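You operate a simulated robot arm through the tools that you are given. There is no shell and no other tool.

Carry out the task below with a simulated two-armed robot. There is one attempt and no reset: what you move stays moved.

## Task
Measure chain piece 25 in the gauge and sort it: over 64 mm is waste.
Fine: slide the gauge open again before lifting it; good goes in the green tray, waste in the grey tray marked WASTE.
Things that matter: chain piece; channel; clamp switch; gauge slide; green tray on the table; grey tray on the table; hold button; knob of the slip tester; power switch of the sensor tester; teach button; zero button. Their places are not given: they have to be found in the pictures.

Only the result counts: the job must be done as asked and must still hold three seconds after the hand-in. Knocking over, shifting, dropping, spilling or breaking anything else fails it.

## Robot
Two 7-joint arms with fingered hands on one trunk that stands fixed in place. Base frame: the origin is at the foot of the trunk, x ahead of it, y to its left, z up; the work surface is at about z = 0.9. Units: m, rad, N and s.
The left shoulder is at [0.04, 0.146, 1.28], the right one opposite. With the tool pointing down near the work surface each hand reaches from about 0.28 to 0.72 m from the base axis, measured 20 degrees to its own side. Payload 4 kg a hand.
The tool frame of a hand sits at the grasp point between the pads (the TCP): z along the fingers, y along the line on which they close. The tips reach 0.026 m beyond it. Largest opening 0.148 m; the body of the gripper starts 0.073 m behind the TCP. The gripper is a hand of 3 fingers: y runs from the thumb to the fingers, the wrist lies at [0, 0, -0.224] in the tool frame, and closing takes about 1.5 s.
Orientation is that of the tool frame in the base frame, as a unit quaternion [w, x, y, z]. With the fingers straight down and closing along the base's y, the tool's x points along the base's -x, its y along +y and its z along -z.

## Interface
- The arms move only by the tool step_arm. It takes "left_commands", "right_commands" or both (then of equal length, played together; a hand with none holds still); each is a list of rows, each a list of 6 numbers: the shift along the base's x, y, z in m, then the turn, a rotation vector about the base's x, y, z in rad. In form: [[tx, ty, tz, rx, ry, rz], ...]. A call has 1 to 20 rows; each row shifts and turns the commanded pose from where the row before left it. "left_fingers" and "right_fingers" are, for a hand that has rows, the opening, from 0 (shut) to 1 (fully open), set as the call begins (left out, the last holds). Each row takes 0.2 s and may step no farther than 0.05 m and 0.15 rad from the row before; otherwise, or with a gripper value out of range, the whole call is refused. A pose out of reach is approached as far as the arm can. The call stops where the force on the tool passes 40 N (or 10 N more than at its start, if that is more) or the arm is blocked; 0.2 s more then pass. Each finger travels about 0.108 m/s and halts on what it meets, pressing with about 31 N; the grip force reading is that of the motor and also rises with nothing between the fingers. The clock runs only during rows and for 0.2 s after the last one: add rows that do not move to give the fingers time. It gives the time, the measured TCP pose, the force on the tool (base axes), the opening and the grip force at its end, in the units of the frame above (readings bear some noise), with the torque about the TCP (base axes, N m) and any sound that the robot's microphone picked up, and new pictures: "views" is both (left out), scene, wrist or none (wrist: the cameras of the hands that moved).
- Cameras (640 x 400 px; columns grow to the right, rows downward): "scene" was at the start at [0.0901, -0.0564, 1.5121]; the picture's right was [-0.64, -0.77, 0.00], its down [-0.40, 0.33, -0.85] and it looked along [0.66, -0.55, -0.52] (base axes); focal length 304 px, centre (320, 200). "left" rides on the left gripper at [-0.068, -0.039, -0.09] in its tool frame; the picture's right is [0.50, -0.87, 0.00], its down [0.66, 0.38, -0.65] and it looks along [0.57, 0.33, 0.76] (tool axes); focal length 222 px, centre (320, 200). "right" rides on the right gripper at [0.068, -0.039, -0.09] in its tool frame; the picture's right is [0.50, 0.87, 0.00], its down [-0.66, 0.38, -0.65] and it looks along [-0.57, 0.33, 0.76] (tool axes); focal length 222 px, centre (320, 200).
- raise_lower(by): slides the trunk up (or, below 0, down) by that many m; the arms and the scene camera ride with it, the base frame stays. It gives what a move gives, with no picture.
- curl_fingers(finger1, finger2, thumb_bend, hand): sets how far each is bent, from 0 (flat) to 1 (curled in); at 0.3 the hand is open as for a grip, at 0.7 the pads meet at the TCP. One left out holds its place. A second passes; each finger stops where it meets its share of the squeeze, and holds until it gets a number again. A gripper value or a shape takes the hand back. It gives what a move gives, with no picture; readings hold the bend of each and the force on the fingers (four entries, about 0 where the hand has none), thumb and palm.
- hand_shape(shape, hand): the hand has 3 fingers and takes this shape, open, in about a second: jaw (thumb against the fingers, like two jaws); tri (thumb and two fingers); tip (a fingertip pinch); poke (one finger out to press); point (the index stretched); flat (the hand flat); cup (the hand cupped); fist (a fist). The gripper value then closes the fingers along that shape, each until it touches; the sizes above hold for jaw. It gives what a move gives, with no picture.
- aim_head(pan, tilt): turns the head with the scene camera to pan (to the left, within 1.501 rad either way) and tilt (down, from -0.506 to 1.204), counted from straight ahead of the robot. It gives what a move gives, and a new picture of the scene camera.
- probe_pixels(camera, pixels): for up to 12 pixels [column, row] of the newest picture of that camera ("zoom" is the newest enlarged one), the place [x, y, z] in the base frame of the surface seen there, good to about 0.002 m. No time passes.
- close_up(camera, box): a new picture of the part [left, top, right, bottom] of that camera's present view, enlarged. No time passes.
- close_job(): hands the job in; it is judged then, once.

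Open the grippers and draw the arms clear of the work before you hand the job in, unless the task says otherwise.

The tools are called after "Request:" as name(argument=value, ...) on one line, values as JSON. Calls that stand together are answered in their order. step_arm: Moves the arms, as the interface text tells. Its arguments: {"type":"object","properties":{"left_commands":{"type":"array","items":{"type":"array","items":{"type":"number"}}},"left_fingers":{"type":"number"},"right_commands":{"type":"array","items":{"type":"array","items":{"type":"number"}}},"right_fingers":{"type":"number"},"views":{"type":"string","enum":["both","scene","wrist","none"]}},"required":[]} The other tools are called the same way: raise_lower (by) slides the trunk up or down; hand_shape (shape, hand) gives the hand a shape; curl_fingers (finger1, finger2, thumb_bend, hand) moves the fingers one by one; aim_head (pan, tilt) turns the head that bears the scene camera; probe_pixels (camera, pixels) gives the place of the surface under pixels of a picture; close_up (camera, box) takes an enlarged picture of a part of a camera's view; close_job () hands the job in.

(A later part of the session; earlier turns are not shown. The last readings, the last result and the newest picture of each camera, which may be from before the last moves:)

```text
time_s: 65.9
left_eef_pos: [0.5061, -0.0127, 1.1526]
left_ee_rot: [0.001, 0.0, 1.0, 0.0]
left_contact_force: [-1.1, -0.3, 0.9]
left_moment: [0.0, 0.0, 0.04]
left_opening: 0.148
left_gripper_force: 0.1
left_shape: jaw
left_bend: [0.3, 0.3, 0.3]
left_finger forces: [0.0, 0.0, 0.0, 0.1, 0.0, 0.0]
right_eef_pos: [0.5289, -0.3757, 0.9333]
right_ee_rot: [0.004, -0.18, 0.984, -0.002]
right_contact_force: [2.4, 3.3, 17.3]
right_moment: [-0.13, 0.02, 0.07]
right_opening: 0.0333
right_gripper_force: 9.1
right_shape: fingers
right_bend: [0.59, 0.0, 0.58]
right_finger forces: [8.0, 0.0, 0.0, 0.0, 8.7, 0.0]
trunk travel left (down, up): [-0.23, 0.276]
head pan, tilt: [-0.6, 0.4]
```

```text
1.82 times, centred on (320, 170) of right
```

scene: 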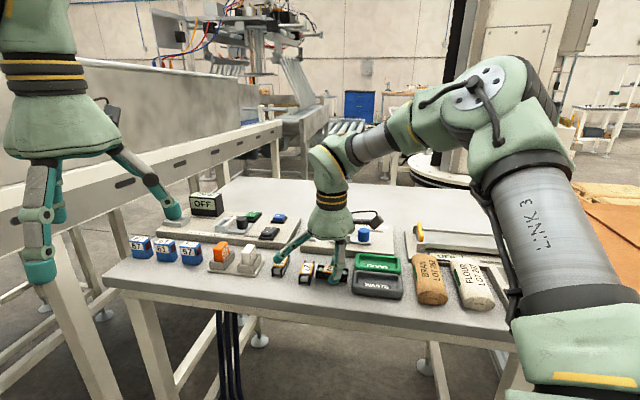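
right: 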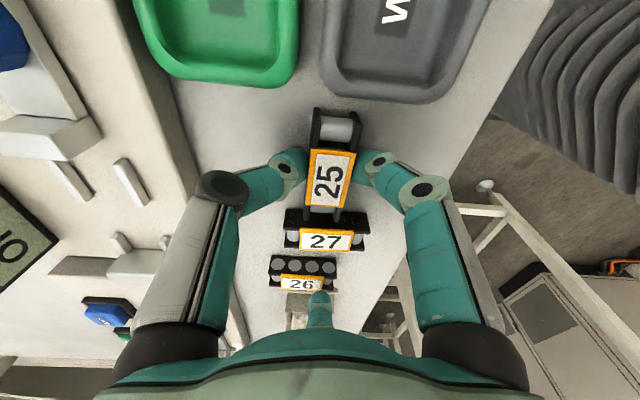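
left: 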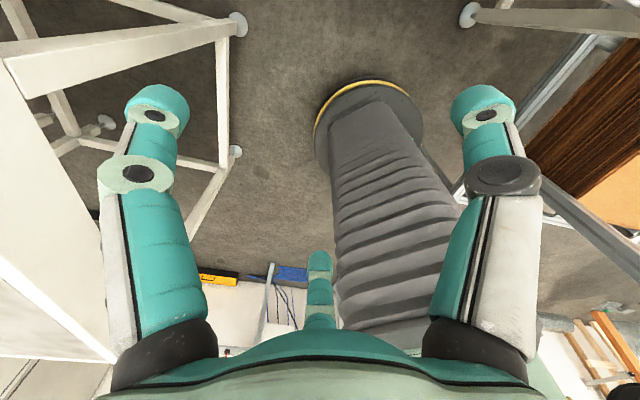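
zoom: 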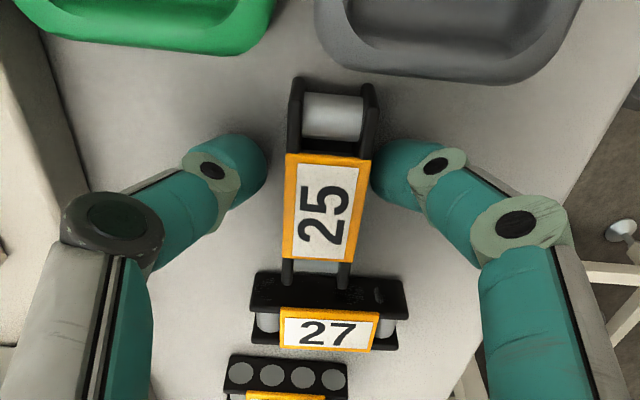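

The piece is released flat on the table; the opening fingertips press the table (17 N), so I lift straight up now.

Request:
step_arm(right_commands=[[0, 0, 0.004, 0, 0, 0], [0, 0, 0.01, 0, 0, 0], [0, 0, 0.02, 0, 0, 0], [0, 0, 0.03, 0, 0, 0], [0, 0, 0.03, 0, 0, 0], [0, 0, 0, 0, 0, 0]], views="none")

Request:
curl_fingers(hand="right", finger1=0.57, finger2=0.57, thumb_bend=0.0)

Request:
close_up(camera="scene", box=[260, 210, 380, 290])

Request:
probe_pixels(camera="zoom", pixels=[[323, 280], [460, 292], [315, 308], [464, 320], [358, 280], [418, 285], [350, 300], [415, 308], [290, 260], [270, 330], [312, 330], [462, 350]])

```text
time_s: 67.3
left_eef_pos: [0.5056, -0.0147, 1.1512]
left_ee_rot: [0.001, 0.001, 1.0, 0.0]
left_contact_force: [-0.2, -0.1, 0.3]
left_moment: [-0.03, 0.0, -0.02]
left_opening: 0.1478
left_gripper_force: 0.1
left_shape: jaw
left_bend: [0.3, 0.3, 0.3]
left_finger forces: [0.0, 0.0, 0.0, 0.1, 0.0, 0.1]
right_eef_pos: [0.5293, -0.3768, 1.0233]
right_ee_rot: [0.001, -0.18, 0.984, -0.001]
right_contact_force: [0.1, -1.4, 0.1]
right_moment: [0.02, -0.02, -0.02]
right_opening: 0.0419
right_gripper_force: 0.0
right_shape: fingers
right_bend: [0.56, 0.0, 0.56]
right_finger forces: [0.0, 0.0, 0.1, 0.0, 0.0, 0.0]
trunk travel left (down, up): [-0.23, 0.276]
head pan, tilt: [-0.6, 0.4]
```

```text
time_s: 68.3
left_eef_pos: [0.5054, -0.0143, 1.1518]
left_ee_rot: [0.0, 0.0, 1.0, 0.0]
left_contact_force: [0.1, -0.2, -0.7]
left_moment: [0.0, 0.0, 0.02]
left_opening: 0.1479
left_gripper_force: 0.1
left_shape: jaw
left_bend: [0.3, 0.3, 0.3]
left_finger forces: [0.1, 0.0, 0.1, 0.1, 0.1, 0.0]
right_eef_pos: [0.5305, -0.3778, 1.025]
right_ee_rot: [0.003, -0.179, 0.984, -0.001]
right_contact_force: [0.5, 0.4, -0.9]
right_moment: [0.0, 0.02, -0.01]
right_opening: 0.1191
right_gripper_force: 0.1
right_shape: fingers
right_bend: [0.56, 0.56, 0.0]
right_finger forces: [0.1, 0.0, 0.1, 0.0, 0.1, 0.1]
trunk travel left (down, up): [-0.23, 0.276]
head pan, tilt: [-0.6, 0.4]
```

```text
5.00 times, centred on (320, 250) of scene
```

zoom: 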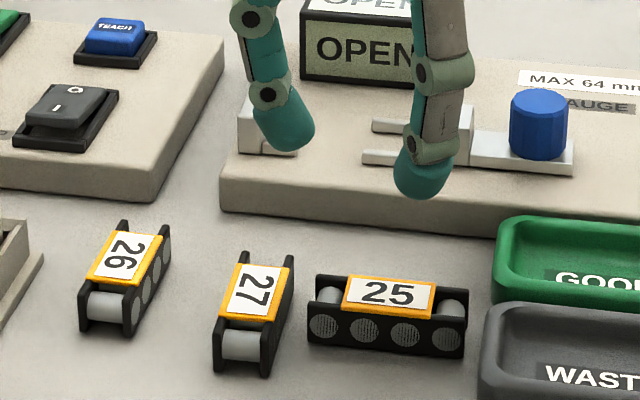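

```text
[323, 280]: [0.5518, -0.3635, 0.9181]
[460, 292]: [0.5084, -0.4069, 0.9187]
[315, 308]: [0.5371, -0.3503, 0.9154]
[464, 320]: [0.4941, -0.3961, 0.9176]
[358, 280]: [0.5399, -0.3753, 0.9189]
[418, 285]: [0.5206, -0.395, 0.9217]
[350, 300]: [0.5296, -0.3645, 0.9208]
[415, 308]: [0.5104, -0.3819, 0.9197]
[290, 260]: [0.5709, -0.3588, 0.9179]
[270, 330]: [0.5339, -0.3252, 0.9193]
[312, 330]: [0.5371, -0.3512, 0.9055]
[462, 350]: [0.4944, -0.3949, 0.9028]
```

Piece 25 now lies at about (0.524,-0.379), axis heading 46°. I turn the hand −64.7° so the thumb points along −u, add a 7° tilt about the piece axis (same as will be used at the gauge) and go to TCP (0.5134,-0.3827,0.985).

Request:
step_arm(right_commands=[[-0.0019, -0.0005, 0, 0, 0, -0.1254], [-0.0019, -0.0005, 0, 0, 0, -0.1254], [-0.0019, -0.0005, 0, 0, 0, -0.1254], [-0.0019, -0.0005, 0, 0, 0, -0.1254], [-0.0019, -0.0005, 0, 0, 0, -0.1254], [-0.0019, -0.0005, 0, 0, 0, -0.1254], [-0.0019, -0.0005, 0, 0, 0, -0.1254], [-0.0019, -0.0005, 0, 0, 0, -0.1254], [-0.0019, -0.0009, 0, 0, 0, -0.1254], [0, 0, -0.013, -0.0284, -0.0291, 0], [0, 0, -0.013, -0.0284, -0.0291, 0], [0, 0, -0.014, -0.0284, -0.0291, 0], [0, 0, 0, 0, 0, 0]])

Request:
close_up(camera="scene", box=[260, 200, 380, 290])

Request:
close_up(camera="right", box=[200, 60, 440, 280])

```text
time_s: 71.1
left_eef_pos: [0.5066, -0.0143, 1.1513]
left_ee_rot: [0.0, 0.0, 1.0, 0.0]
left_contact_force: [-0.3, -0.5, -0.1]
left_moment: [-0.04, -0.01, -0.01]
left_opening: 0.148
left_gripper_force: 0.0
left_shape: jaw
left_bend: [0.3, 0.3, 0.3]
left_finger forces: [0.0, 0.1, 0.0, 0.0, 0.0, 0.0]
right_eef_pos: [0.5107, -0.3825, 0.9845]
right_ee_rot: [0.058, 0.374, 0.925, -0.025]
right_contact_force: [-0.6, 0.9, 0.6]
right_moment: [0.03, 0.0, -0.01]
right_opening: 0.1187
right_gripper_force: 0.0
right_shape: fingers
right_bend: [0.56, 0.56, 0.0]
right_finger forces: [0.0, 0.1, 0.1, 0.1, 0.1, 0.1]
trunk travel left (down, up): [-0.23, 0.276]
head pan, tilt: [-0.6, 0.4]
```

scene: 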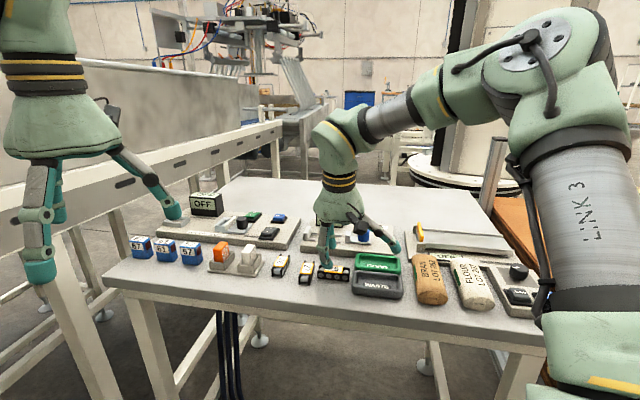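
right: 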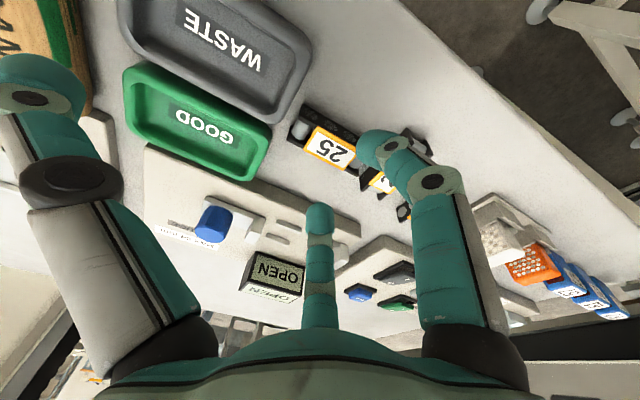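

```text
4.44 times, centred on (320, 245) of scene
```

zoom: 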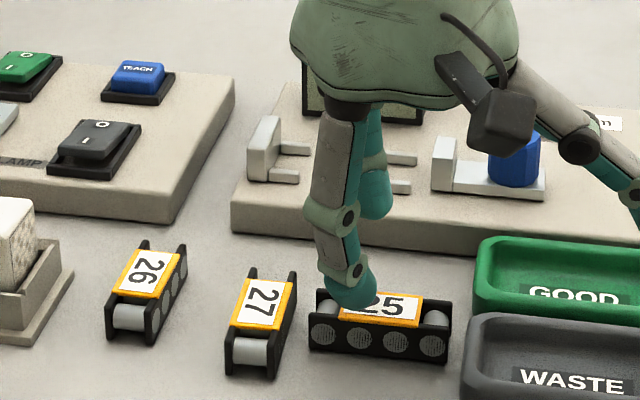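

```text
1.82 times, centred on (320, 170) of right
```

zoom: 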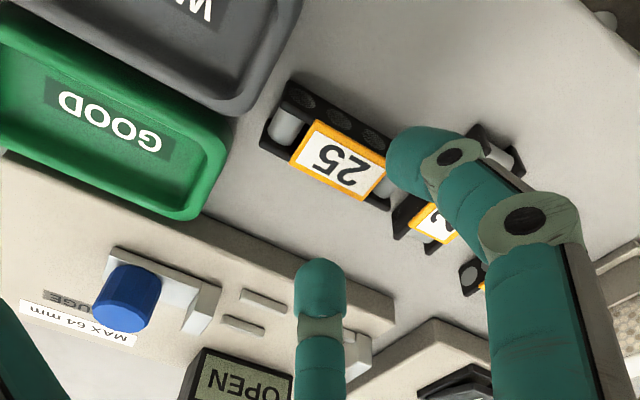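

Near finger tip appears toward the +u end of the piece. I probe the tips to determine how much to shift.

Request:
close_up(camera="scene", box=[260, 200, 380, 290])

Request:
probe_pixels(camera="zoom", pixels=[[328, 285], [345, 290], [372, 292], [350, 306], [360, 195], [378, 200], [390, 195], [376, 215], [318, 312], [446, 325], [326, 292], [440, 308]])

Request:
probe_pixels(camera="right", pixels=[[362, 148], [372, 135], [385, 132], [365, 160], [312, 207], [320, 203], [330, 208], [320, 220], [296, 137], [310, 128], [345, 152], [353, 143]])

```text
4.44 times, centred on (320, 245) of scene
```

zoom: 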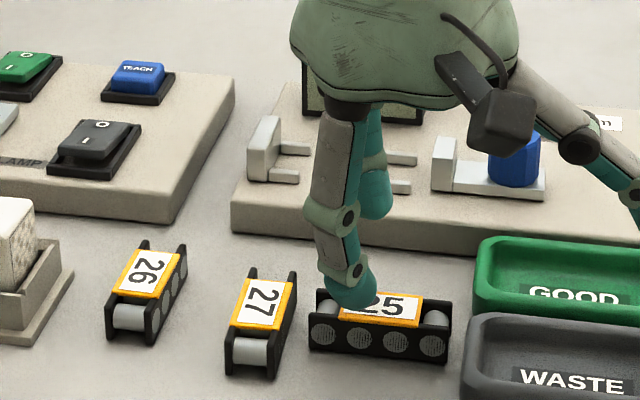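

```text
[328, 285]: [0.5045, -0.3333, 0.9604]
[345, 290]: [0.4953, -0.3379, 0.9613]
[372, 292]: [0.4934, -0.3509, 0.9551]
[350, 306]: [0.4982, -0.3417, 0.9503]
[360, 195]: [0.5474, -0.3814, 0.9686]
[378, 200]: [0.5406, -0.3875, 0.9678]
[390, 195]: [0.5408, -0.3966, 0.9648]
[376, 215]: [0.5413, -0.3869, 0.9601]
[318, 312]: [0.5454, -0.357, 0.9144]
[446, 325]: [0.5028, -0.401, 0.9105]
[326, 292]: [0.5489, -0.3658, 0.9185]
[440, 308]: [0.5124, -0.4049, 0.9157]
```

```text
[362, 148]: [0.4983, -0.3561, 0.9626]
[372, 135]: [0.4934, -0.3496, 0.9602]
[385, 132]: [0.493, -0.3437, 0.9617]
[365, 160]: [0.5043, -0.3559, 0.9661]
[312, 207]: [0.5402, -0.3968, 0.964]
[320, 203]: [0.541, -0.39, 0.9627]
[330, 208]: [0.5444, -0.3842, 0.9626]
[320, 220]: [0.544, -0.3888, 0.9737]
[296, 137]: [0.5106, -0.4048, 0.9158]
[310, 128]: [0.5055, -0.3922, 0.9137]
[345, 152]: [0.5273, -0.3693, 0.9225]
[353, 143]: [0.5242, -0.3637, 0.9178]
```

Some probes of the near plate disagree by ~10 mm, so I zoom tighter on piece 25 and take several points.

Request:
close_up(camera="scene", box=[306, 252, 358, 286])

Request:
probe_pixels(camera="zoom", pixels=[[320, 130], [420, 130], [320, 180], [420, 180], [480, 150], [320, 200], [420, 210], [220, 200], [260, 225], [330, 240], [480, 245], [170, 180]])

```text
11.76 times, centred on (332, 269) of scene
```

zoom: 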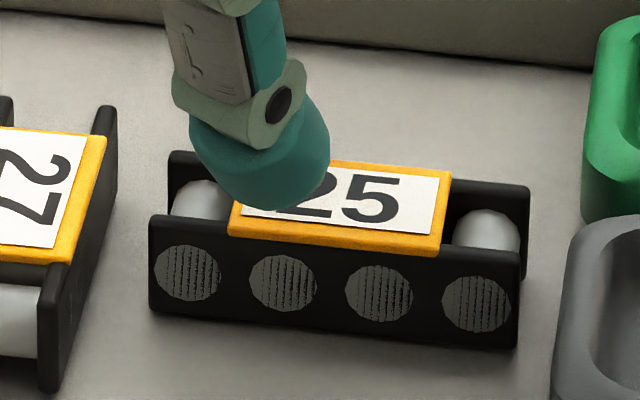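

```text
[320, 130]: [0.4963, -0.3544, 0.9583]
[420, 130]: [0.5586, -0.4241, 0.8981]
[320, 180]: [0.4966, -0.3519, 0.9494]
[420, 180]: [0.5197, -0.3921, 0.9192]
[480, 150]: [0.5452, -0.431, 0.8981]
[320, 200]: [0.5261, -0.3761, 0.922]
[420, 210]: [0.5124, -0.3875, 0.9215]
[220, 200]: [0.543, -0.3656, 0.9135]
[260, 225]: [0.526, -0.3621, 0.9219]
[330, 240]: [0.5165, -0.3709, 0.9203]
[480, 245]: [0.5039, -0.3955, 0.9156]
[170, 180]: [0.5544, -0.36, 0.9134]
```

I probe the near plate's face, its corners and label corners in this sharp zoom.

Request:
probe_pixels(camera="zoom", pixels=[[155, 240], [515, 280], [190, 272], [478, 303], [155, 305], [512, 340], [233, 232], [438, 250], [448, 176], [525, 200], [172, 165], [380, 292]])

```text
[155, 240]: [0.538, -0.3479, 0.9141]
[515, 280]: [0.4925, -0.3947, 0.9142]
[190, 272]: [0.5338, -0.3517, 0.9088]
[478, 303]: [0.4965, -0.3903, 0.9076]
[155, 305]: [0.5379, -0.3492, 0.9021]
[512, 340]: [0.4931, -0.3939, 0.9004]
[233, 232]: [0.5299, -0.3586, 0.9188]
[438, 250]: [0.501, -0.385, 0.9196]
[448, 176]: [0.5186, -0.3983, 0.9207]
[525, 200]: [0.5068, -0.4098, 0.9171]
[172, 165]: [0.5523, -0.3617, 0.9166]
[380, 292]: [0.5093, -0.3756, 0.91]
```

Piece centre is u 0.094, w 0.639 and it looks about 65 mm long. Fingers straddle it (18 mm near, 8 mm far), so I set finger1 to 0.60, shift 1.5 mm outward and descend to TCP z 0.936.

Request:
curl_fingers(hand="right", finger1=0.6, finger2=0.57)

Request:
step_arm(right_commands=[[0.0011, -0.001, -0.012, 0, 0, 0], [0, 0, -0.012, 0, 0, 0], [0, 0, -0.012, 0, 0, 0], [0, 0, -0.008, 0, 0, 0], [0, 0, -0.004, 0, 0, 0], [0, 0, 0, 0, 0, 0]], views="wrist")

Request:
close_up(camera="scene", box=[290, 225, 370, 290])

```text
time_s: 72.1
left_eef_pos: [0.5058, -0.0134, 1.1528]
left_ee_rot: [0.0, 0.0, 1.0, 0.0]
left_contact_force: [0.7, 0.2, -0.4]
left_moment: [0.0, 0.01, 0.01]
left_opening: 0.1478
left_gripper_force: 0.0
left_shape: jaw
left_bend: [0.3, 0.3, 0.3]
left_finger forces: [0.0, 0.0, 0.1, 0.1, 0.0, 0.0]
right_eef_pos: [0.5117, -0.3812, 0.9838]
right_ee_rot: [0.058, 0.374, 0.925, -0.025]
right_contact_force: [0.7, -0.1, 0.1]
right_moment: [-0.02, 0.0, -0.01]
right_opening: 0.1146
right_gripper_force: 0.0
right_shape: fingers
right_bend: [0.6, 0.56, 0.0]
right_finger forces: [0.0, 0.0, 0.1, 0.0, 0.1, 0.0]
trunk travel left (down, up): [-0.23, 0.276]
head pan, tilt: [-0.6, 0.4]
```

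```text
time_s: 73.5
left_eef_pos: [0.506, -0.0136, 1.1521]
left_ee_rot: [0.0, 0.001, 1.0, 0.0]
left_contact_force: [0.2, 0.0, 1.0]
left_moment: [-0.02, -0.01, 0.02]
left_opening: 0.148
left_gripper_force: 0.0
left_shape: jaw
left_bend: [0.3, 0.3, 0.3]
left_finger forces: [0.0, 0.2, 0.0, 0.0, 0.0, 0.1]
right_eef_pos: [0.5126, -0.3846, 0.9359]
right_ee_rot: [0.057, 0.374, 0.925, -0.025]
right_contact_force: [0.2, -0.2, 0.9]
right_moment: [0.0, 0.03, -0.01]
right_opening: 0.1142
right_gripper_force: 0.0
right_shape: fingers
right_bend: [0.6, 0.56, 0.0]
right_finger forces: [0.0, 0.1, 0.1, 0.1, 0.1, 0.0]
trunk travel left (down, up): [-0.23, 0.276]
head pan, tilt: [-0.6, 0.4]
```

right: 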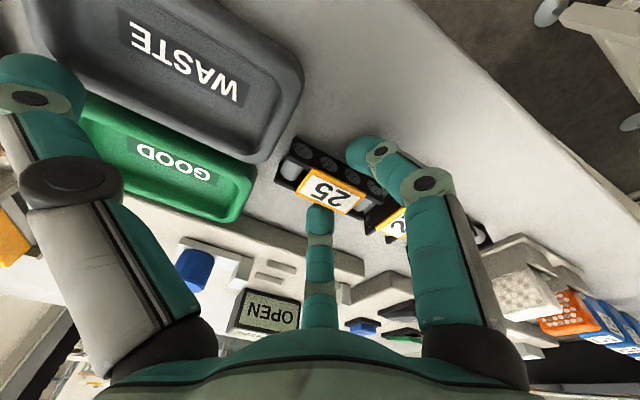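

```text
6.15 times, centred on (330, 258) of scene
```

zoom: 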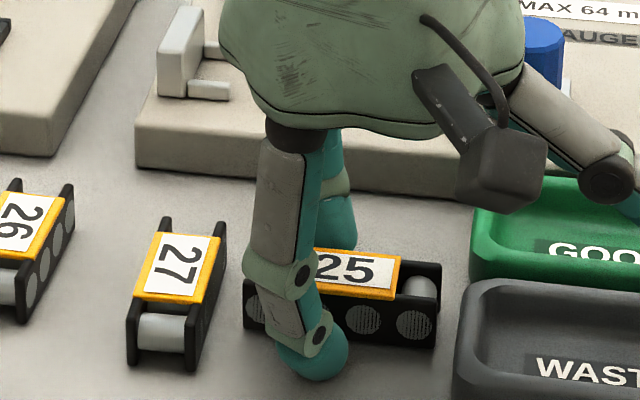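

Fingers straddle the piece. I close fingers 1 and 2 on its long sides.

Request:
curl_fingers(hand="right", finger1=0.72, finger2=0.72)

Request:
close_up(camera="scene", box=[290, 225, 370, 290])

Request:
close_up(camera="right", box=[240, 100, 460, 260])

```text
time_s: 74.5
left_eef_pos: [0.5058, -0.0143, 1.1519]
left_ee_rot: [-0.001, 0.0, 1.0, 0.0]
left_contact_force: [0.3, 0.4, 0.3]
left_moment: [0.0, 0.01, -0.02]
left_opening: 0.1479
left_gripper_force: 0.1
left_shape: jaw
left_bend: [0.3, 0.3, 0.3]
left_finger forces: [0.1, 0.0, 0.0, 0.1, 0.1, 0.1]
right_eef_pos: [0.5134, -0.3829, 0.9353]
right_ee_rot: [0.058, 0.373, 0.926, -0.025]
right_contact_force: [0.6, 0.2, 0.4]
right_moment: [0.02, 0.01, -0.01]
right_opening: 0.1018
right_gripper_force: 7.6
right_shape: fingers
right_bend: [0.66, 0.63, 0.0]
right_finger forces: [7.8, 7.8, 0.0, 0.1, 0.1, 0.0]
trunk travel left (down, up): [-0.23, 0.276]
head pan, tilt: [-0.6, 0.4]
```

```text
6.15 times, centred on (330, 258) of scene
```

zoom: 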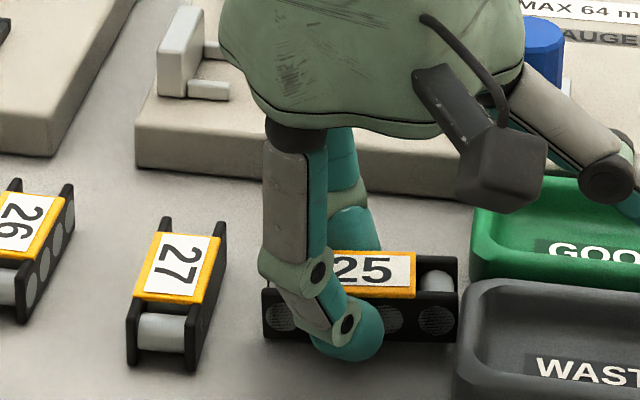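

```text
2.50 times, centred on (350, 180) of right
```

zoom: 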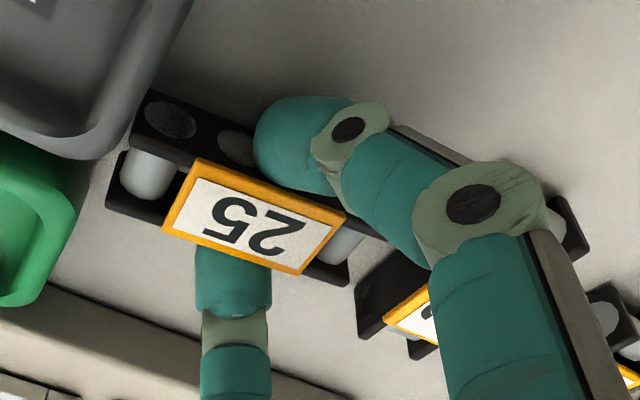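

Gripped with 7.8 N on each side, contact near the piece's middle. I lift it straight up and check.

Request:
step_arm(right_commands=[[0, 0, 0.005, 0, 0, 0], [0, 0, 0.01, 0, 0, 0], [0, 0, 0.015, 0, 0, 0], [0, 0, 0.02, 0, 0, 0], [0, 0, 0.02, 0, 0, 0], [0, 0, 0, 0, 0, 0]], views="wrist")

Request:
close_up(camera="scene", box=[290, 195, 370, 260])

```text
time_s: 75.9
left_eef_pos: [0.5066, -0.0137, 1.1522]
left_ee_rot: [0.0, 0.001, 1.0, 0.0]
left_contact_force: [-0.6, -0.3, 0.1]
left_moment: [-0.02, 0.03, 0.01]
left_opening: 0.1481
left_gripper_force: 0.0
left_shape: jaw
left_bend: [0.3, 0.3, 0.3]
left_finger forces: [0.1, 0.0, 0.0, 0.0, 0.0, 0.0]
right_eef_pos: [0.5129, -0.3824, 1.0056]
right_ee_rot: [0.058, 0.373, 0.925, -0.026]
right_contact_force: [0.2, 0.4, -1.1]
right_moment: [0.0, 0.01, -0.02]
right_opening: 0.1017
right_gripper_force: 7.9
right_shape: fingers
right_bend: [0.66, 0.63, 0.0]
right_finger forces: [7.8, 7.8, 0.1, 0.0, 0.0, 0.0]
trunk travel left (down, up): [-0.23, 0.276]
head pan, tilt: [-0.6, 0.4]
```

right: 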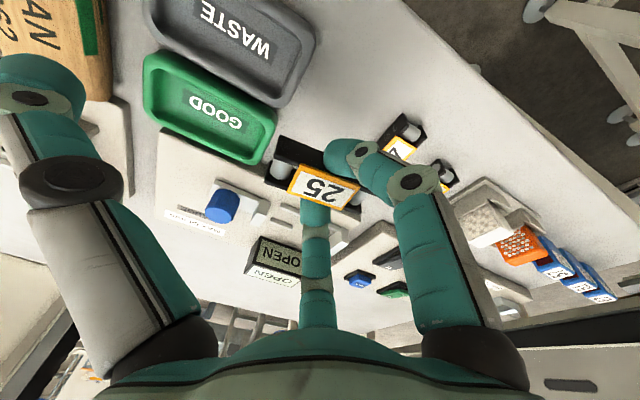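

```text
6.15 times, centred on (330, 228) of scene
```

zoom: 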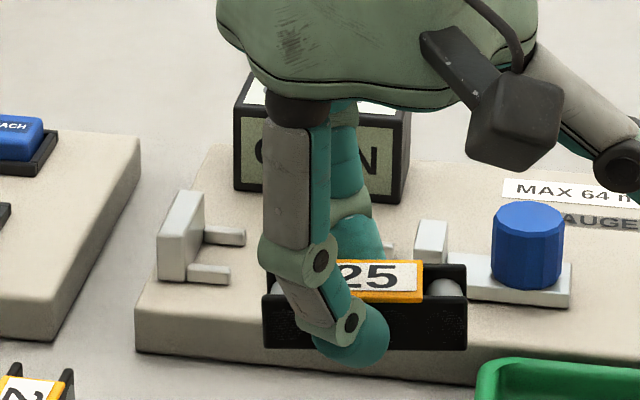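

Held and level. I probe the held piece's near face corners, label and finger1's tip.

Request:
probe_pixels(camera="zoom", pixels=[[268, 305], [462, 308], [268, 342], [462, 342], [420, 295], [415, 268], [440, 300], [345, 275], [322, 350], [352, 345], [385, 340], [352, 364]])

Request:
probe_pixels(camera="right", pixels=[[300, 167], [292, 185], [345, 207], [356, 188], [272, 165], [283, 142], [325, 185], [268, 178]])

```text
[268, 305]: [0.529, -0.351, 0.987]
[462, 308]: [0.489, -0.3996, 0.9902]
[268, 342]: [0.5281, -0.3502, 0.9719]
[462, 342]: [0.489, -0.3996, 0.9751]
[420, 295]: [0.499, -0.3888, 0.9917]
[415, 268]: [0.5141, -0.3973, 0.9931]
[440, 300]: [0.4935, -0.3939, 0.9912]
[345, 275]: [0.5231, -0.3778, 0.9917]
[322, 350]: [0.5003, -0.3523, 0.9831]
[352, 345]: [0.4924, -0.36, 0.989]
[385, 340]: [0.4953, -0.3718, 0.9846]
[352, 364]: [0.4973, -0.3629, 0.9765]
```

```text
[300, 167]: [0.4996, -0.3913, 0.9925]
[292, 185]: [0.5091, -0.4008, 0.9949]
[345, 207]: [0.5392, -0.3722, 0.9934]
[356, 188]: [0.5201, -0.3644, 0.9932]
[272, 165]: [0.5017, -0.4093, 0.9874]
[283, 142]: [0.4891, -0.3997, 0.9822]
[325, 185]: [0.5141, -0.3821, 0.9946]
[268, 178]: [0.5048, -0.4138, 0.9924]
```

The piece yawed to ≈50°, centre (+0.005, 0) from the TCP, fingertips 3.5 mm above its bottom and contact within 2 mm of its middle. I carry it to TCP (0.6334,-0.4331) over the channel with a −4.8° yaw correction.

Request:
step_arm(right_commands=[[0.01205, -0.00507, 0.001, 0, 0, -0.0084], [0.01205, -0.00507, 0, 0, 0, -0.0084], [0.01205, -0.00507, 0, 0, 0, -0.0084], [0.01205, -0.00507, 0, 0, 0, -0.0084], [0.01205, -0.00507, 0, 0, 0, -0.0084], [0.01205, -0.00507, 0, 0, 0, -0.0084], [0.01205, -0.00507, 0, 0, 0, -0.0084], [0.01205, -0.00507, 0, 0, 0, -0.0084], [0.01205, -0.00507, 0, 0, 0, -0.0084], [0.01205, -0.00507, 0, 0, 0, -0.0084], [0, 0, 0, 0, 0, 0]])

Request:
close_up(camera="scene", box=[290, 190, 390, 260])

```text
time_s: 78.3
left_eef_pos: [0.5054, -0.0141, 1.1519]
left_ee_rot: [0.0, 0.0, 1.0, 0.0]
left_contact_force: [-1.0, 0.2, -0.1]
left_moment: [0.0, 0.01, -0.01]
left_opening: 0.148
left_gripper_force: 0.1
left_shape: jaw
left_bend: [0.3, 0.3, 0.3]
left_finger forces: [0.0, 0.0, 0.0, 0.0, 0.0, 0.0]
right_eef_pos: [0.632, -0.4342, 1.0075]
right_ee_rot: [0.057, 0.412, 0.909, -0.028]
right_contact_force: [0.1, -0.8, -1.9]
right_moment: [0.0, -0.05, 0.03]
right_opening: 0.1016
right_gripper_force: 7.6
right_shape: fingers
right_bend: [0.66, 0.63, 0.0]
right_finger forces: [7.7, 7.7, 0.0, 0.0, 0.0, 0.0]
trunk travel left (down, up): [-0.23, 0.276]
head pan, tilt: [-0.6, 0.4]
```

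scene: 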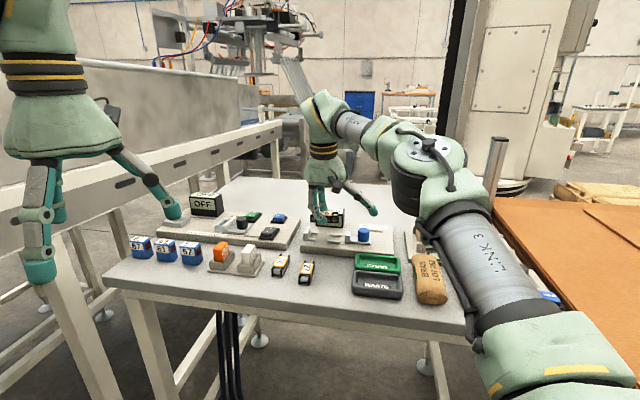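
right: 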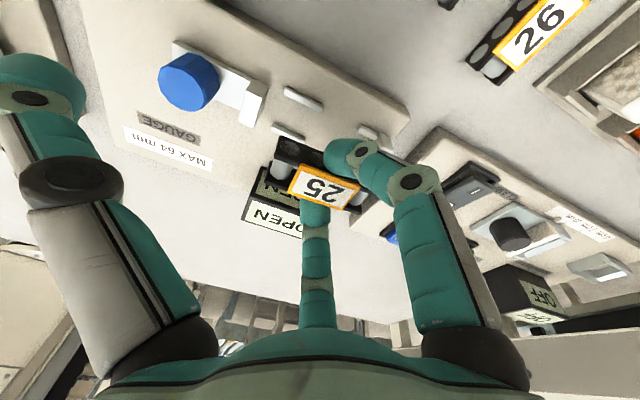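

```text
5.71 times, centred on (340, 225) of scene
```

zoom: 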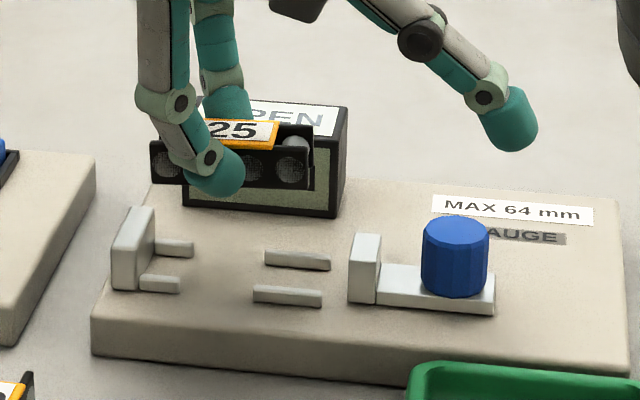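

Reached without a warning. I probe the piece's near face ends, label and finger tip again for fine alignment.

Request:
close_up(camera="scene", box=[305, 198, 355, 232])

Request:
probe_pixels(camera="zoom", pixels=[[100, 130], [100, 180], [390, 190], [400, 145], [330, 145], [320, 95], [180, 165], [230, 215], [200, 205], [145, 190], [300, 150], [425, 110]])

```text
11.76 times, centred on (330, 215) of scene
```

zoom: 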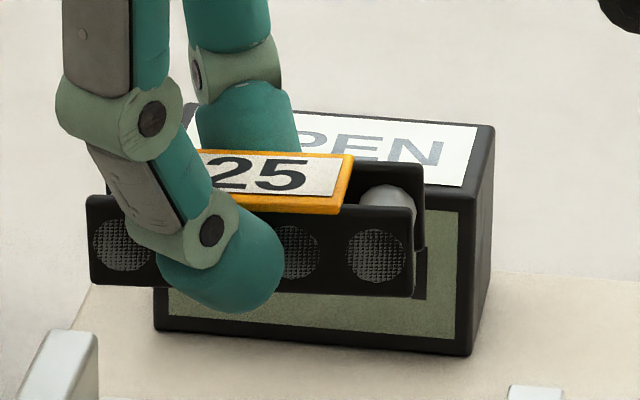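

```text
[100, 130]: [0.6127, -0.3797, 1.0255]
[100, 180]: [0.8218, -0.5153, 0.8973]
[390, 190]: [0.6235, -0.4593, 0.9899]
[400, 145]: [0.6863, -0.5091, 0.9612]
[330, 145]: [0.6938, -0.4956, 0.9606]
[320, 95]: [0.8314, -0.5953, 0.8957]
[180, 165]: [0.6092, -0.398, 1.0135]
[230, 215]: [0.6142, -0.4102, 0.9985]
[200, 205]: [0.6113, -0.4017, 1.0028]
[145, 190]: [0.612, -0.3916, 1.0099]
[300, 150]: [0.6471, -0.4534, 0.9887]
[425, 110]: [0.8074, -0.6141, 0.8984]
```

I probe with this zoom's proper pixels: face corners (95,210),(95,275),(408,215),(408,288), label edges and the fingertip (225,305).

Request:
probe_pixels(camera="zoom", pixels=[[96, 212], [97, 272], [407, 220], [407, 287], [335, 208], [348, 162], [270, 205], [225, 305], [170, 275], [280, 260], [80, 345], [95, 340]])

```text
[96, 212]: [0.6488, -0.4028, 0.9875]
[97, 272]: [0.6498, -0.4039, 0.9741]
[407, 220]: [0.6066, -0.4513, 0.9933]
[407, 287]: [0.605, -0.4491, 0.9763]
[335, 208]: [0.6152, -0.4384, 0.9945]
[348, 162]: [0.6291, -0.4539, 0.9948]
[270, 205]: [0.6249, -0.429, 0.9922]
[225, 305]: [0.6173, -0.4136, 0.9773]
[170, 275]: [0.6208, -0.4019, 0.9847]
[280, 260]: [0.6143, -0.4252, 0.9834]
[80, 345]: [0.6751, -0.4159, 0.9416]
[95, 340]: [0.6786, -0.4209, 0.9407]
```

The piece sits 2.6 mm short in u, 1.4 mm short in w, yawed +1.4° and its +u end is ~4 mm low. I correct pitch, yaw and position, and descend to TCP z 0.985.

Request:
step_arm(right_commands=[[0.001, 0, 0, 0.0215, -0.021, -0.012], [0.001, -0.0001, 0, 0.0215, -0.021, -0.012], [0, 0, -0.01, 0, 0, 0], [0, 0, -0.012, 0, 0, 0], [0, 0, 0, 0, 0, 0]], views="none")

Request:
close_up(camera="scene", box=[300, 198, 370, 248])

```text
time_s: 79.5
left_eef_pos: [0.5058, -0.015, 1.1499]
left_ee_rot: [0.0, 0.0, 1.0, -0.001]
left_contact_force: [0.3, 0.3, -0.4]
left_moment: [-0.01, -0.01, 0.01]
left_opening: 0.148
left_gripper_force: 0.1
left_shape: jaw
left_bend: [0.3, 0.3, 0.3]
left_finger forces: [0.0, 0.0, 0.1, 0.1, 0.0, 0.1]
right_eef_pos: [0.6353, -0.4347, 0.9854]
right_ee_rot: [0.067, 0.425, 0.903, 0.0]
right_contact_force: [0.1, 0.1, -0.9]
right_moment: [0.03, 0.02, 0.0]
right_opening: 0.102
right_gripper_force: 7.8
right_shape: fingers
right_bend: [0.66, 0.63, 0.0]
right_finger forces: [7.8, 7.6, 0.1, 0.1, 0.1, 0.1]
trunk travel left (down, up): [-0.23, 0.276]
head pan, tilt: [-0.6, 0.4]
```

```text
8.00 times, centred on (335, 223) of scene
```

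zoom: 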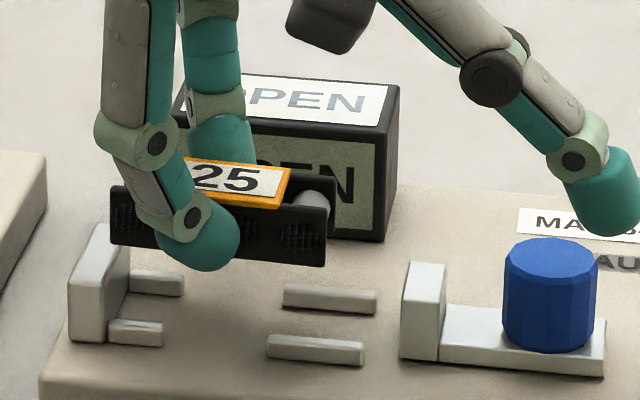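

Now it looks level with the board lines. I probe the face corners, the near rails, and the anvil face again.

Request:
probe_pixels(camera="zoom", pixels=[[118, 200], [118, 238], [320, 215], [321, 258], [210, 262], [275, 342], [360, 349], [160, 327], [115, 325], [288, 290], [372, 296], [130, 260]])

Request:
probe_pixels(camera="zoom", pixels=[[178, 275], [137, 275], [165, 240], [238, 240], [285, 178], [272, 205], [125, 250], [110, 300], [402, 300], [400, 340], [220, 320], [215, 185]])

```text
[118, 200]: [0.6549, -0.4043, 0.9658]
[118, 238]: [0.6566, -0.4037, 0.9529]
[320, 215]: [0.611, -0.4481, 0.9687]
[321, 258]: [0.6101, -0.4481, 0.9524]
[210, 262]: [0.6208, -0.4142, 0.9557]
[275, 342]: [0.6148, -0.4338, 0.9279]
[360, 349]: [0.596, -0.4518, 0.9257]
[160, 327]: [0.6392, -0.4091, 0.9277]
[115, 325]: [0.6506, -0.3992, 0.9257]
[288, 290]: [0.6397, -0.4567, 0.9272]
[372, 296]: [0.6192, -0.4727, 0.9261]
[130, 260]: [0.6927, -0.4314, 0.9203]
```

```text
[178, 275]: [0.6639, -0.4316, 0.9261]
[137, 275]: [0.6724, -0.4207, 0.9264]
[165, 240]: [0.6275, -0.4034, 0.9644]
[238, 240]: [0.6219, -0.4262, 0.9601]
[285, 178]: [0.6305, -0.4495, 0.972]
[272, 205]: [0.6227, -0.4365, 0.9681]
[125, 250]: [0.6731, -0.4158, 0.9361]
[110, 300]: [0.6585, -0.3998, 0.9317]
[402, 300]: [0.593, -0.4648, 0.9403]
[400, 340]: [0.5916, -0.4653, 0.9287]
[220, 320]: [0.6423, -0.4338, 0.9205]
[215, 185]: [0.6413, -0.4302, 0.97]
```

Averages say: shift −2.4 mm in w, −0.8 mm in u, yaw +1.5°. I apply that and lower to TCP z 0.968 (piece bottom just above the rails).

Request:
step_arm(right_commands=[[-0.0012, 0.0005, -0.006, 0, 0, 0.013], [-0.0011, 0.0006, -0.006, 0, 0, 0.013], [0, 0, -0.005, 0, 0, 0], [0, 0, 0, 0, 0, 0]], views="wrist")

Request:
close_up(camera="scene", box=[300, 203, 360, 245])

Request:
close_up(camera="right", box=[230, 90, 430, 240])

```text
time_s: 80.5
left_eef_pos: [0.5059, -0.0134, 1.1522]
left_ee_rot: [0.0, 0.0, 1.0, 0.0]
left_contact_force: [0.3, 0.5, -0.3]
left_moment: [-0.01, 0.01, 0.0]
left_opening: 0.148
left_gripper_force: 0.3
left_shape: jaw
left_bend: [0.3, 0.3, 0.3]
left_finger forces: [0.1, 0.0, 0.0, 0.0, 0.0, 0.0]
right_eef_pos: [0.6331, -0.4328, 0.9678]
right_ee_rot: [0.066, 0.413, 0.908, 0.001]
right_contact_force: [-0.3, 0.0, -1.5]
right_moment: [-0.01, 0.01, 0.01]
right_opening: 0.1017
right_gripper_force: 7.9
right_shape: fingers
right_bend: [0.66, 0.63, 0.0]
right_finger forces: [7.7, 7.7, 0.1, 0.0, 0.1, 0.0]
trunk travel left (down, up): [-0.23, 0.276]
head pan, tilt: [-0.6, 0.4]
```

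right: 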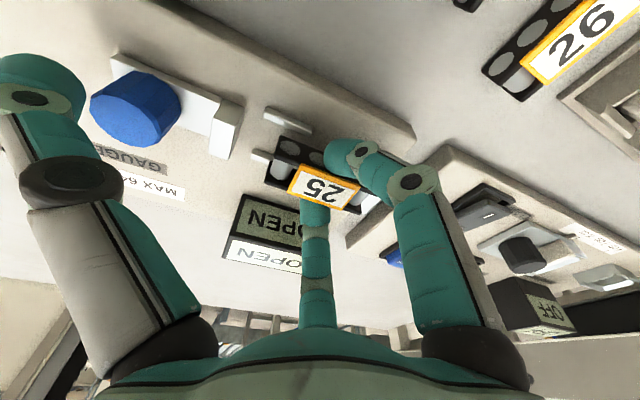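

```text
9.52 times, centred on (330, 224) of scene
```

zoom: 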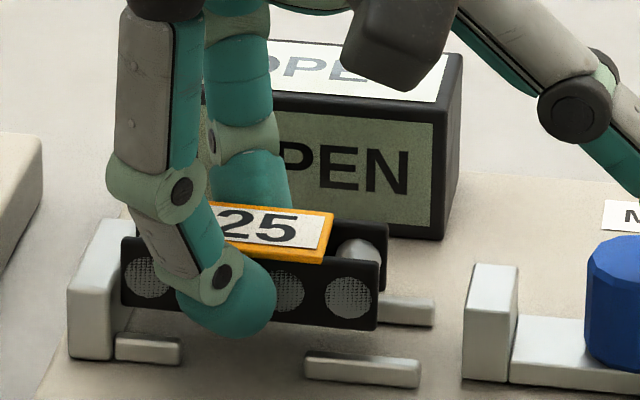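

```text
2.67 times, centred on (330, 165) of right
```

zoom: 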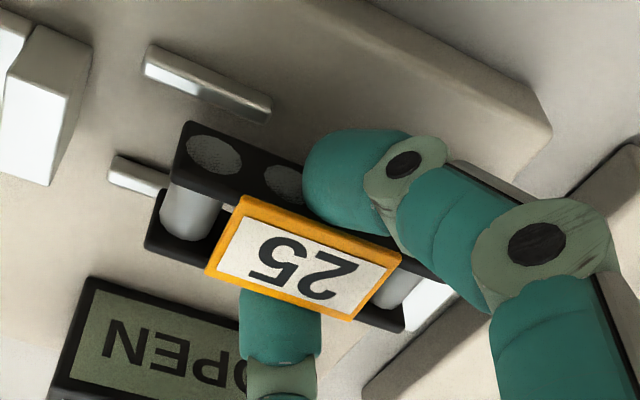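

I measure the near face once more against the near rail from this closer zoom.

Request:
close_up(camera="scene", box=[300, 203, 360, 245])

Request:
probe_pixels(camera="zoom", pixels=[[128, 250], [128, 298], [372, 275], [372, 322], [240, 330], [315, 362], [415, 370], [175, 343], [122, 343], [425, 304], [108, 290], [115, 240]])

Request:
probe_pixels(camera="right", pixels=[[285, 118], [325, 135], [275, 160], [290, 165], [278, 143], [298, 152], [320, 165], [287, 187], [330, 207], [378, 195], [300, 140], [262, 155]])

```text
9.52 times, centred on (330, 224) of scene
```

zoom: 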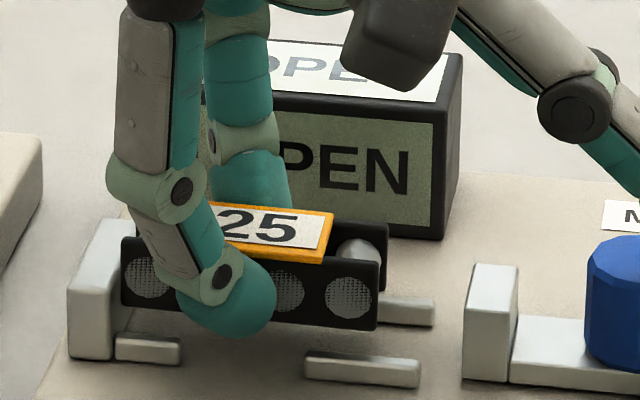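

```text
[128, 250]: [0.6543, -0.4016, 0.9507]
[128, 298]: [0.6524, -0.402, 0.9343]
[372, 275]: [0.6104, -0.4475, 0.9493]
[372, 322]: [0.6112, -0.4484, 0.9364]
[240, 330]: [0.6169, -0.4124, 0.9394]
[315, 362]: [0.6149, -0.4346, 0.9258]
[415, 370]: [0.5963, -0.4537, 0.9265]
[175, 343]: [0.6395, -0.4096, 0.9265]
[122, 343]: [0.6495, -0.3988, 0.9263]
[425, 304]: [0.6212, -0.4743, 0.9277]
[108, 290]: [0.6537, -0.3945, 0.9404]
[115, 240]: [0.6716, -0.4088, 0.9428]
```

```text
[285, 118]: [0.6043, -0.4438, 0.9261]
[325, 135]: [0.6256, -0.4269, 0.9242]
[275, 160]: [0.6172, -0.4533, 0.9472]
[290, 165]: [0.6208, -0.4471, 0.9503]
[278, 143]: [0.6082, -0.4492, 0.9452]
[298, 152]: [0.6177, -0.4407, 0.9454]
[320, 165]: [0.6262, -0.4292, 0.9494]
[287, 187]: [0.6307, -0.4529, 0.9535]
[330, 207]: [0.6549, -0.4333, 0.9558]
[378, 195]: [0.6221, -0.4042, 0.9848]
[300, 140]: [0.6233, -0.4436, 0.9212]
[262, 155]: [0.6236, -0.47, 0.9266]
```

Centre of the piece (w≈0.7595) matches the channel centre (≈0.7593). I shift −1 mm in u and lower 10 mm in small steps, watching the force.

Request:
step_arm(right_commands=[[-0.0007, -0.0007, -0.003, 0, 0, 0], [0, 0, -0.003, 0, 0, 0], [0, 0, -0.002, 0, 0, 0], [0, 0, -0.002, 0, 0, 0], [0, 0, 0, 0, 0, 0]], views="none")

Request:
close_up(camera="scene", box=[300, 203, 360, 245])

Request:
close_up(camera="right", box=[230, 90, 430, 240])

```text
time_s: 81.7
left_eef_pos: [0.5045, -0.0131, 1.1512]
left_ee_rot: [0.0, 0.001, 1.0, 0.0]
left_contact_force: [-0.7, -1.4, 0.3]
left_moment: [0.03, 0.01, 0.0]
left_opening: 0.148
left_gripper_force: 0.1
left_shape: jaw
left_bend: [0.3, 0.3, 0.3]
left_finger forces: [0.1, 0.0, 0.1, 0.0, 0.1, 0.0]
right_eef_pos: [0.6327, -0.4338, 0.959]
right_ee_rot: [0.067, 0.413, 0.908, 0.001]
right_contact_force: [-0.8, -0.4, 0.2]
right_moment: [-0.05, 0.06, -0.07]
right_opening: 0.1026
right_gripper_force: 8.0
right_shape: fingers
right_bend: [0.66, 0.63, 0.0]
right_finger forces: [7.7, 7.7, 0.0, 0.0, 0.5, 0.0]
trunk travel left (down, up): [-0.23, 0.276]
head pan, tilt: [-0.6, 0.4]
```

```text
9.52 times, centred on (330, 224) of scene
```

zoom: 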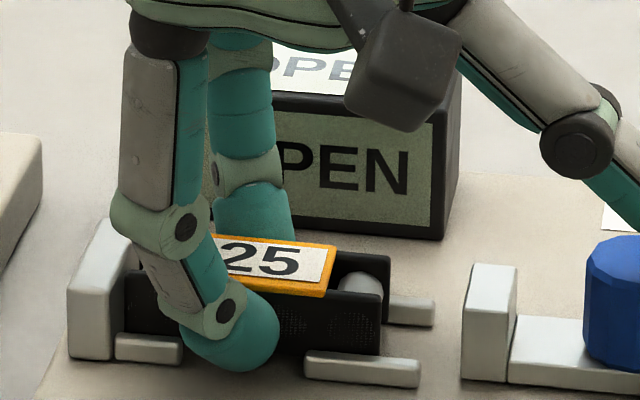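

```text
2.67 times, centred on (330, 165) of right
```

zoom: 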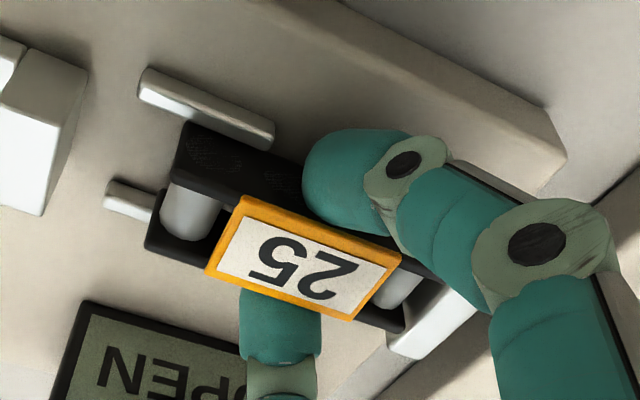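

The thumb reads 0.5 N, so it may be grazing the knob. I look at the thumb/knob region.

Request:
close_up(camera="scene", box=[330, 190, 410, 250])

Request:
probe_pixels(camera="zoom", pixels=[[260, 180], [240, 200], [330, 140], [360, 150], [300, 110], [260, 240], [340, 170], [380, 165], [320, 120], [280, 190], [350, 130], [300, 170]])

```text
6.67 times, centred on (370, 220) of scene
```

zoom: 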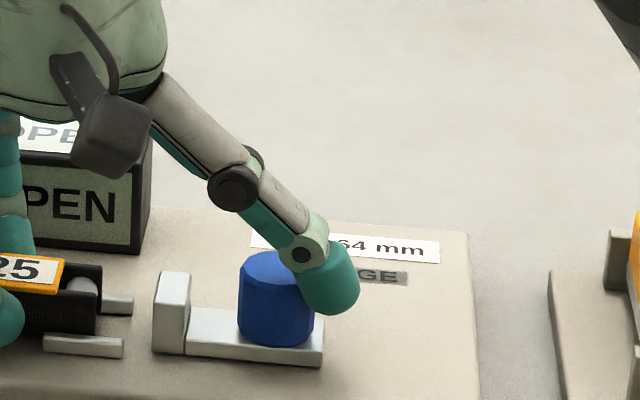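

```text
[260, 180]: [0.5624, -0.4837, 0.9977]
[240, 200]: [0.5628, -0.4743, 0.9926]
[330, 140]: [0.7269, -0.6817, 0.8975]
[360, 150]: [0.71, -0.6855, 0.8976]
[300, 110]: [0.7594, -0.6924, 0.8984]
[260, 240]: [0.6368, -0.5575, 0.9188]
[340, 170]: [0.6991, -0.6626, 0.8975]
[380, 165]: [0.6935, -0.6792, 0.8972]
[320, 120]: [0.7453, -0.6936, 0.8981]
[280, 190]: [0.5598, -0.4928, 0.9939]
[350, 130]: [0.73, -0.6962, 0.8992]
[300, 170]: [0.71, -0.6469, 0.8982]
```

The thumb tip rests against the knob's top edge. I raise 5 mm and undo the pitch (−0.07 rad about the cross axis), which lifts the thumb by ~7 mm, then look again.

Request:
step_arm(right_commands=[[0, 0, 0.005, 0, 0, 0], [0.0005, 0.0005, 0, -0.025, 0.0245, 0], [0.0005, 0.0006, 0, -0.025, 0.0245, 0], [0, 0, 0, 0, 0, 0]], views="none")

Request:
close_up(camera="scene", box=[300, 190, 400, 250])

Request:
close_up(camera="scene", box=[300, 203, 360, 245])

Request:
probe_pixels(camera="zoom", pixels=[[128, 260], [128, 305], [372, 275], [374, 325], [240, 345], [325, 285], [332, 255], [385, 280], [315, 365], [415, 373], [175, 345], [425, 304]])

```text
time_s: 82.7
left_eef_pos: [0.5056, -0.0143, 1.1519]
left_ee_rot: [0.0, 0.0, 1.0, 0.0]
left_contact_force: [0.4, 0.5, -0.1]
left_moment: [0.01, -0.02, 0.02]
left_opening: 0.1479
left_gripper_force: 0.0
left_shape: jaw
left_bend: [0.3, 0.3, 0.3]
left_finger forces: [0.0, 0.0, 0.0, 0.0, 0.0, 0.0]
right_eef_pos: [0.6334, -0.4322, 0.9647]
right_ee_rot: [0.055, 0.411, 0.909, -0.032]
right_contact_force: [0.2, 0.7, -0.7]
right_moment: [0.0, -0.02, -0.03]
right_opening: 0.1021
right_gripper_force: 8.3
right_shape: fingers
right_bend: [0.66, 0.63, 0.0]
right_finger forces: [7.8, 7.8, 0.0, 0.0, 0.0, 0.1]
trunk travel left (down, up): [-0.23, 0.276]
head pan, tilt: [-0.6, 0.4]
```

```text
6.40 times, centred on (350, 220) of scene
```

zoom: 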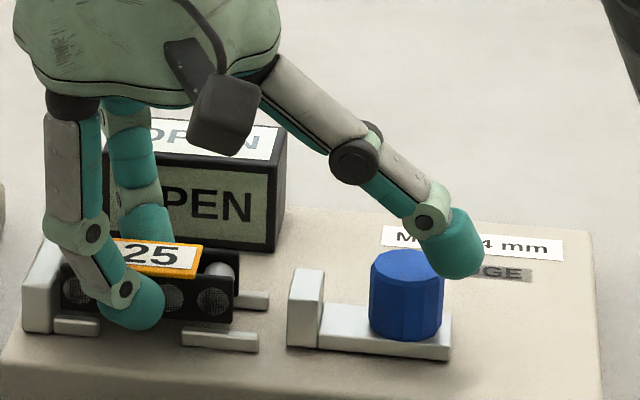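

```text
9.52 times, centred on (330, 224) of scene
```

zoom: 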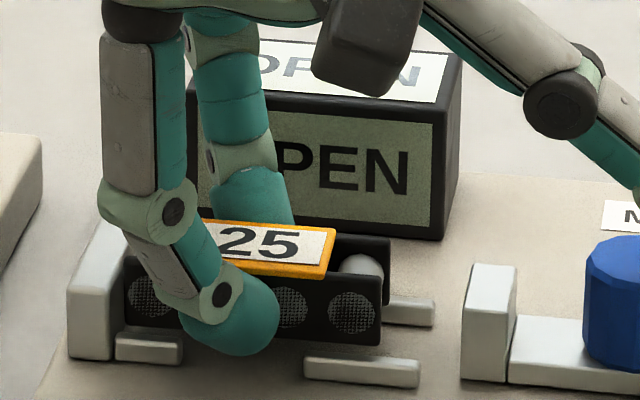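

```text
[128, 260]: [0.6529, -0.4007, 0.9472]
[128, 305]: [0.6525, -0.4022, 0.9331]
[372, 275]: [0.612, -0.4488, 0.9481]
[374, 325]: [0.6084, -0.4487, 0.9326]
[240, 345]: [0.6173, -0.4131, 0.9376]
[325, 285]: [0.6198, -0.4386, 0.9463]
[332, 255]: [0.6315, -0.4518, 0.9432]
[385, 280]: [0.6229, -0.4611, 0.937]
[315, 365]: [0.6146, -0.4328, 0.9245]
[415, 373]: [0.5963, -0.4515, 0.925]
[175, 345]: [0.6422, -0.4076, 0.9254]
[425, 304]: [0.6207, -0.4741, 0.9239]
```

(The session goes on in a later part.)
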